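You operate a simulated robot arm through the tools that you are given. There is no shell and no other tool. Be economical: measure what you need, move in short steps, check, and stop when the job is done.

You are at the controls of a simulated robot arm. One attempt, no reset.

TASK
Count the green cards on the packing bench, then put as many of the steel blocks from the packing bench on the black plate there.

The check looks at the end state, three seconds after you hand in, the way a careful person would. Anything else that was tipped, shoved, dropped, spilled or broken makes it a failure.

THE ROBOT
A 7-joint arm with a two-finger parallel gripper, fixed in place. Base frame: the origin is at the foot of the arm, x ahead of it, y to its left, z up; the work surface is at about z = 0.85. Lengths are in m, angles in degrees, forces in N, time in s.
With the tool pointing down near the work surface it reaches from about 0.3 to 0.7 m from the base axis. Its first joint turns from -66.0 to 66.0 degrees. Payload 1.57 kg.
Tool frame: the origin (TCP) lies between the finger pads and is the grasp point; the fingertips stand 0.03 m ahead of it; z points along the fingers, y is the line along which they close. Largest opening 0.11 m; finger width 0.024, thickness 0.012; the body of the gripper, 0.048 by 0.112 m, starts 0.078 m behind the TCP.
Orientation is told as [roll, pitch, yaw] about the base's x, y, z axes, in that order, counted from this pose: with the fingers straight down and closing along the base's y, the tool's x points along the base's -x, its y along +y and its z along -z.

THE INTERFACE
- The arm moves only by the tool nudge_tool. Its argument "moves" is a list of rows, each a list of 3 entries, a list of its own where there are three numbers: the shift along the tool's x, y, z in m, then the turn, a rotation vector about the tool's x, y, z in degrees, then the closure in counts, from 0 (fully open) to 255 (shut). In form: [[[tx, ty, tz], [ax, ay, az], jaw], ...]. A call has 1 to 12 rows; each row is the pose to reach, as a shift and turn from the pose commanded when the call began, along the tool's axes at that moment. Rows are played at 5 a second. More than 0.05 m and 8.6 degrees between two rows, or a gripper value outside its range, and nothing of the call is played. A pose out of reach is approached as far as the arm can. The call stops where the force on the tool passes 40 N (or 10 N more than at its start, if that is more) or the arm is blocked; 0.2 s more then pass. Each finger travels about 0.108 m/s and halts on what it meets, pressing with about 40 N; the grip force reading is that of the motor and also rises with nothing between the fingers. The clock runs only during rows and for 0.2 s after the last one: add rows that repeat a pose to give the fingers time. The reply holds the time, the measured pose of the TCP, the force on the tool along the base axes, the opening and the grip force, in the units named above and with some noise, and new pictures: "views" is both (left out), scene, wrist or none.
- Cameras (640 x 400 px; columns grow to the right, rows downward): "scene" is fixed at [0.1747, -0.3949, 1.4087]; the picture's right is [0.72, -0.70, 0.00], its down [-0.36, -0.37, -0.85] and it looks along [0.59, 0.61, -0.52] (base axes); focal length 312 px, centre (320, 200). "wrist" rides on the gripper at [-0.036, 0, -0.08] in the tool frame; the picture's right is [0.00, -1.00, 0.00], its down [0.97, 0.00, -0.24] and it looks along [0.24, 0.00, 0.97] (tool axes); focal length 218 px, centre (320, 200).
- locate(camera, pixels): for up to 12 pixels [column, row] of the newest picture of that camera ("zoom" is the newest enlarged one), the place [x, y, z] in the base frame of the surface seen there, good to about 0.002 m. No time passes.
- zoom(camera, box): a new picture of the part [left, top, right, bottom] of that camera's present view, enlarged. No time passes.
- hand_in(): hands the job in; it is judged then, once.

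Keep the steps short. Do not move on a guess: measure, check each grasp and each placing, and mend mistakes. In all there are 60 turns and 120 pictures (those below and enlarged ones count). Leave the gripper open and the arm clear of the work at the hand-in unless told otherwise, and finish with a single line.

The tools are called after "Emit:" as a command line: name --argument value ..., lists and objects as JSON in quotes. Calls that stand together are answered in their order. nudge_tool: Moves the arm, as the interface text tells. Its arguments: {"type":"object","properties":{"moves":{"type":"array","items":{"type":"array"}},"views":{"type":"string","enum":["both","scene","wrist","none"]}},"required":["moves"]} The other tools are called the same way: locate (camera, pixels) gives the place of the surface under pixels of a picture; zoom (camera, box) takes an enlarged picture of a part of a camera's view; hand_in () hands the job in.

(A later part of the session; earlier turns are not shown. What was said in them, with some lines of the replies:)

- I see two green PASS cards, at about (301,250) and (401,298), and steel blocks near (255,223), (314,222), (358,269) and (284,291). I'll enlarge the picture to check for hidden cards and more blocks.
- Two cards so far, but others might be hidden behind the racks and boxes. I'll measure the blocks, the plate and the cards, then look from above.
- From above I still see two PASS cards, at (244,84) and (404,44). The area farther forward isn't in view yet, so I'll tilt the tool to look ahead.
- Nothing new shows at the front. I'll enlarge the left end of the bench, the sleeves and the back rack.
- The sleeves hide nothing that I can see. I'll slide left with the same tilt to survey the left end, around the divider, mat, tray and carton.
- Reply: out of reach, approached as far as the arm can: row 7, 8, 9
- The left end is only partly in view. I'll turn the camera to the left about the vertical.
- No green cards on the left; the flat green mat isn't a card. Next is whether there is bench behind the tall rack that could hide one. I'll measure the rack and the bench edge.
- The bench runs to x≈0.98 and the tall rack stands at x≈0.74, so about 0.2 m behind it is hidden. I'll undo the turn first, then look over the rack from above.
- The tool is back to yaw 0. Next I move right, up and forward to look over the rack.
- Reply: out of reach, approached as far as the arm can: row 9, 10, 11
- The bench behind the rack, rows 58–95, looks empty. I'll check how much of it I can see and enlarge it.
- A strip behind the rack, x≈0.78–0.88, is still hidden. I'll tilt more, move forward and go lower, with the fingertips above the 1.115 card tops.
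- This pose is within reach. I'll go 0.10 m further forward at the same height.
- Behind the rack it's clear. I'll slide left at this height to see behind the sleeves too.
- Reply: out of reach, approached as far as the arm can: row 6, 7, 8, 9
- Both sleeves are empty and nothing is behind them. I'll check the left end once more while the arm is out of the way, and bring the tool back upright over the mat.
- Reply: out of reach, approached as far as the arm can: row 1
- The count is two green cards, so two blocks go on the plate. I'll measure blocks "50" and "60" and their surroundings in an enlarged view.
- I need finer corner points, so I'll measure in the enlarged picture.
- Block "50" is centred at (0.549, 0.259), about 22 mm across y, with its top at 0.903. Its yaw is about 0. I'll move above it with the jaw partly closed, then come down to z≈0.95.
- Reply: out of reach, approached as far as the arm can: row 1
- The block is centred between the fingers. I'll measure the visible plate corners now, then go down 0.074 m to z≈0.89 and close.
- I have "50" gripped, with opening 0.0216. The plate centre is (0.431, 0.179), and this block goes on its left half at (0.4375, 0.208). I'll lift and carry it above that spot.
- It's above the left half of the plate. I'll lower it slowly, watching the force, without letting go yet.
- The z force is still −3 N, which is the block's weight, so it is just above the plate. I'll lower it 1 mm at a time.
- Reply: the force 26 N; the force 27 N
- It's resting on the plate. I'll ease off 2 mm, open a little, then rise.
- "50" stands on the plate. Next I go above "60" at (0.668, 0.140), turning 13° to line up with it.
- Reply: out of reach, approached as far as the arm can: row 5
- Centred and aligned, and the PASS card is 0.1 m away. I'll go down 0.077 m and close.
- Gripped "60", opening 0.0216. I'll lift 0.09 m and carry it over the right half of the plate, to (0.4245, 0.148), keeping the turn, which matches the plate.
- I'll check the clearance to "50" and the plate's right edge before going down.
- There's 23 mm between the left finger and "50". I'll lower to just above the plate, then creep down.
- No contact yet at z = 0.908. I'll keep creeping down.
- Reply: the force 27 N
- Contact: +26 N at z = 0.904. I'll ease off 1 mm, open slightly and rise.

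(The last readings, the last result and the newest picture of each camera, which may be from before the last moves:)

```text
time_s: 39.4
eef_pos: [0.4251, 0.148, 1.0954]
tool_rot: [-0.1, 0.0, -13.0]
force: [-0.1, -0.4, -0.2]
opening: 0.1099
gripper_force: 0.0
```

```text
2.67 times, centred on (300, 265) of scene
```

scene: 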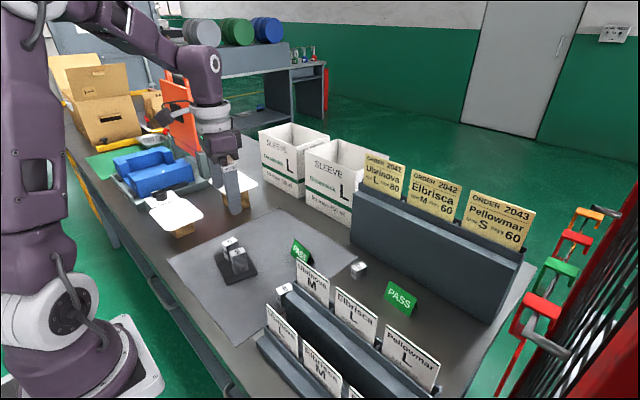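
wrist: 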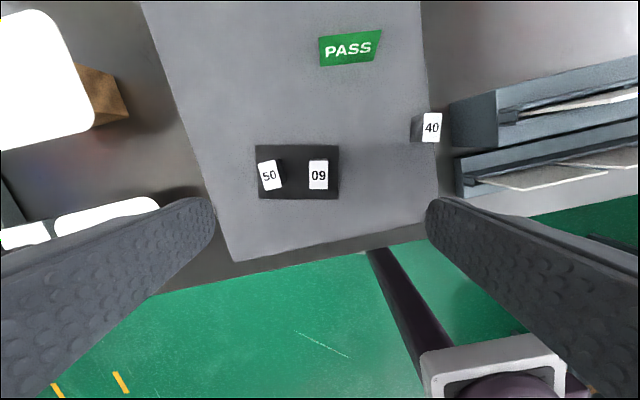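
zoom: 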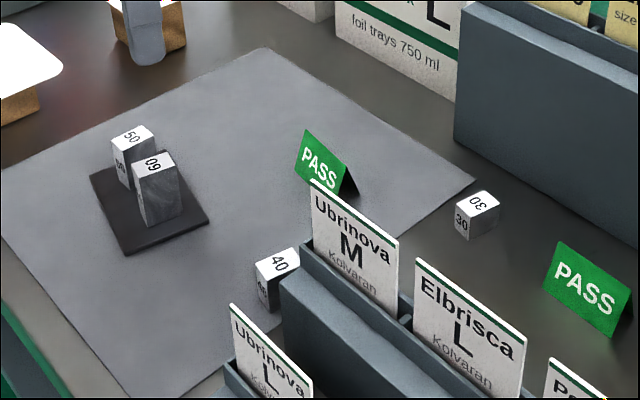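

Both blocks stand upright on the plate and the rest looks untouched. To be sure of the count, I'll look once more at the left end, from higher up and facing left.

Emit:
nudge_tool --moves '[[[0, 0, -0.03], [0, -8, 0], 0], [[0, 0, -0.06], [0, -16, 0], 0], [[0, 0, -0.09], [0, -24, 0], 0], [[0, 0, -0.12], [0, -32, 0], 0], [[0, 0, -0.15], [0, -40, 0], 0], [[0, 0, -0.15], [0, -48, 0], 0], [[0, 0, -0.15], [0, -48, 0], 0]]' --views "none"

Emit:
nudge_tool --moves '[[[0, 0, 0], [-5.94, 0, -5.35], 0], [[0, 0, 0], [-11.9, 0, -10.7], 0], [[0, 0, 0], [-17.8, 0, -16.05], 0], [[0, 0, 0], [-23.8, 0, -21.4], 0], [[0, 0, 0], [-29.7, 0, -26.8], 0], [[0, 0, 0], [-35.7, 0, -32.1], 0], [[0, 0, 0], [-41.6, 0, -37.5], 0], [[0, 0, 0], [-47.5, 0, -42.8], 0], [[0, 0, 0], [-53.5, 0, -48.2], 0], [[0, 0, 0], [-59.4, 0, -53.5], 0], [[0, 0, 0], [-59.4, 0, -53.5], 0]]'

```text
time_s: 41.0
eef_pos: [0.425, 0.1479, 1.2445]
tool_rot: [0.1, -48.0, -12.9]
force: [0.3, 0.9, 0.5]
opening: 0.11
gripper_force: 0.0
```

```text
time_s: 43.4
eef_pos: [0.4242, 0.1482, 1.2446]
tool_rot: [-0.1, -48.0, 67.0]
force: [0.5, 0.3, -0.2]
opening: 0.1101
gripper_force: 0.1
```

scene: 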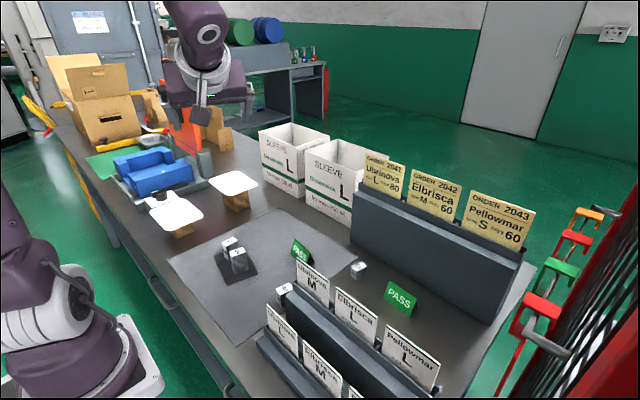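
wrist: 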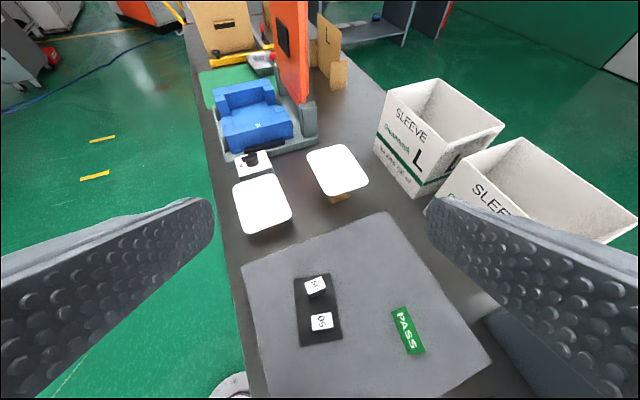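

The left end shows no further green cards, only the flat mat. Two cards, two blocks standing on the plate, the gripper open and the arm clear, so I'm handing in.

Emit:
hand_in

```text
The job is handed in.
```

I counted two green cards and put two steel blocks, "50" and "60", upright on the black plate; nothing else was moved.
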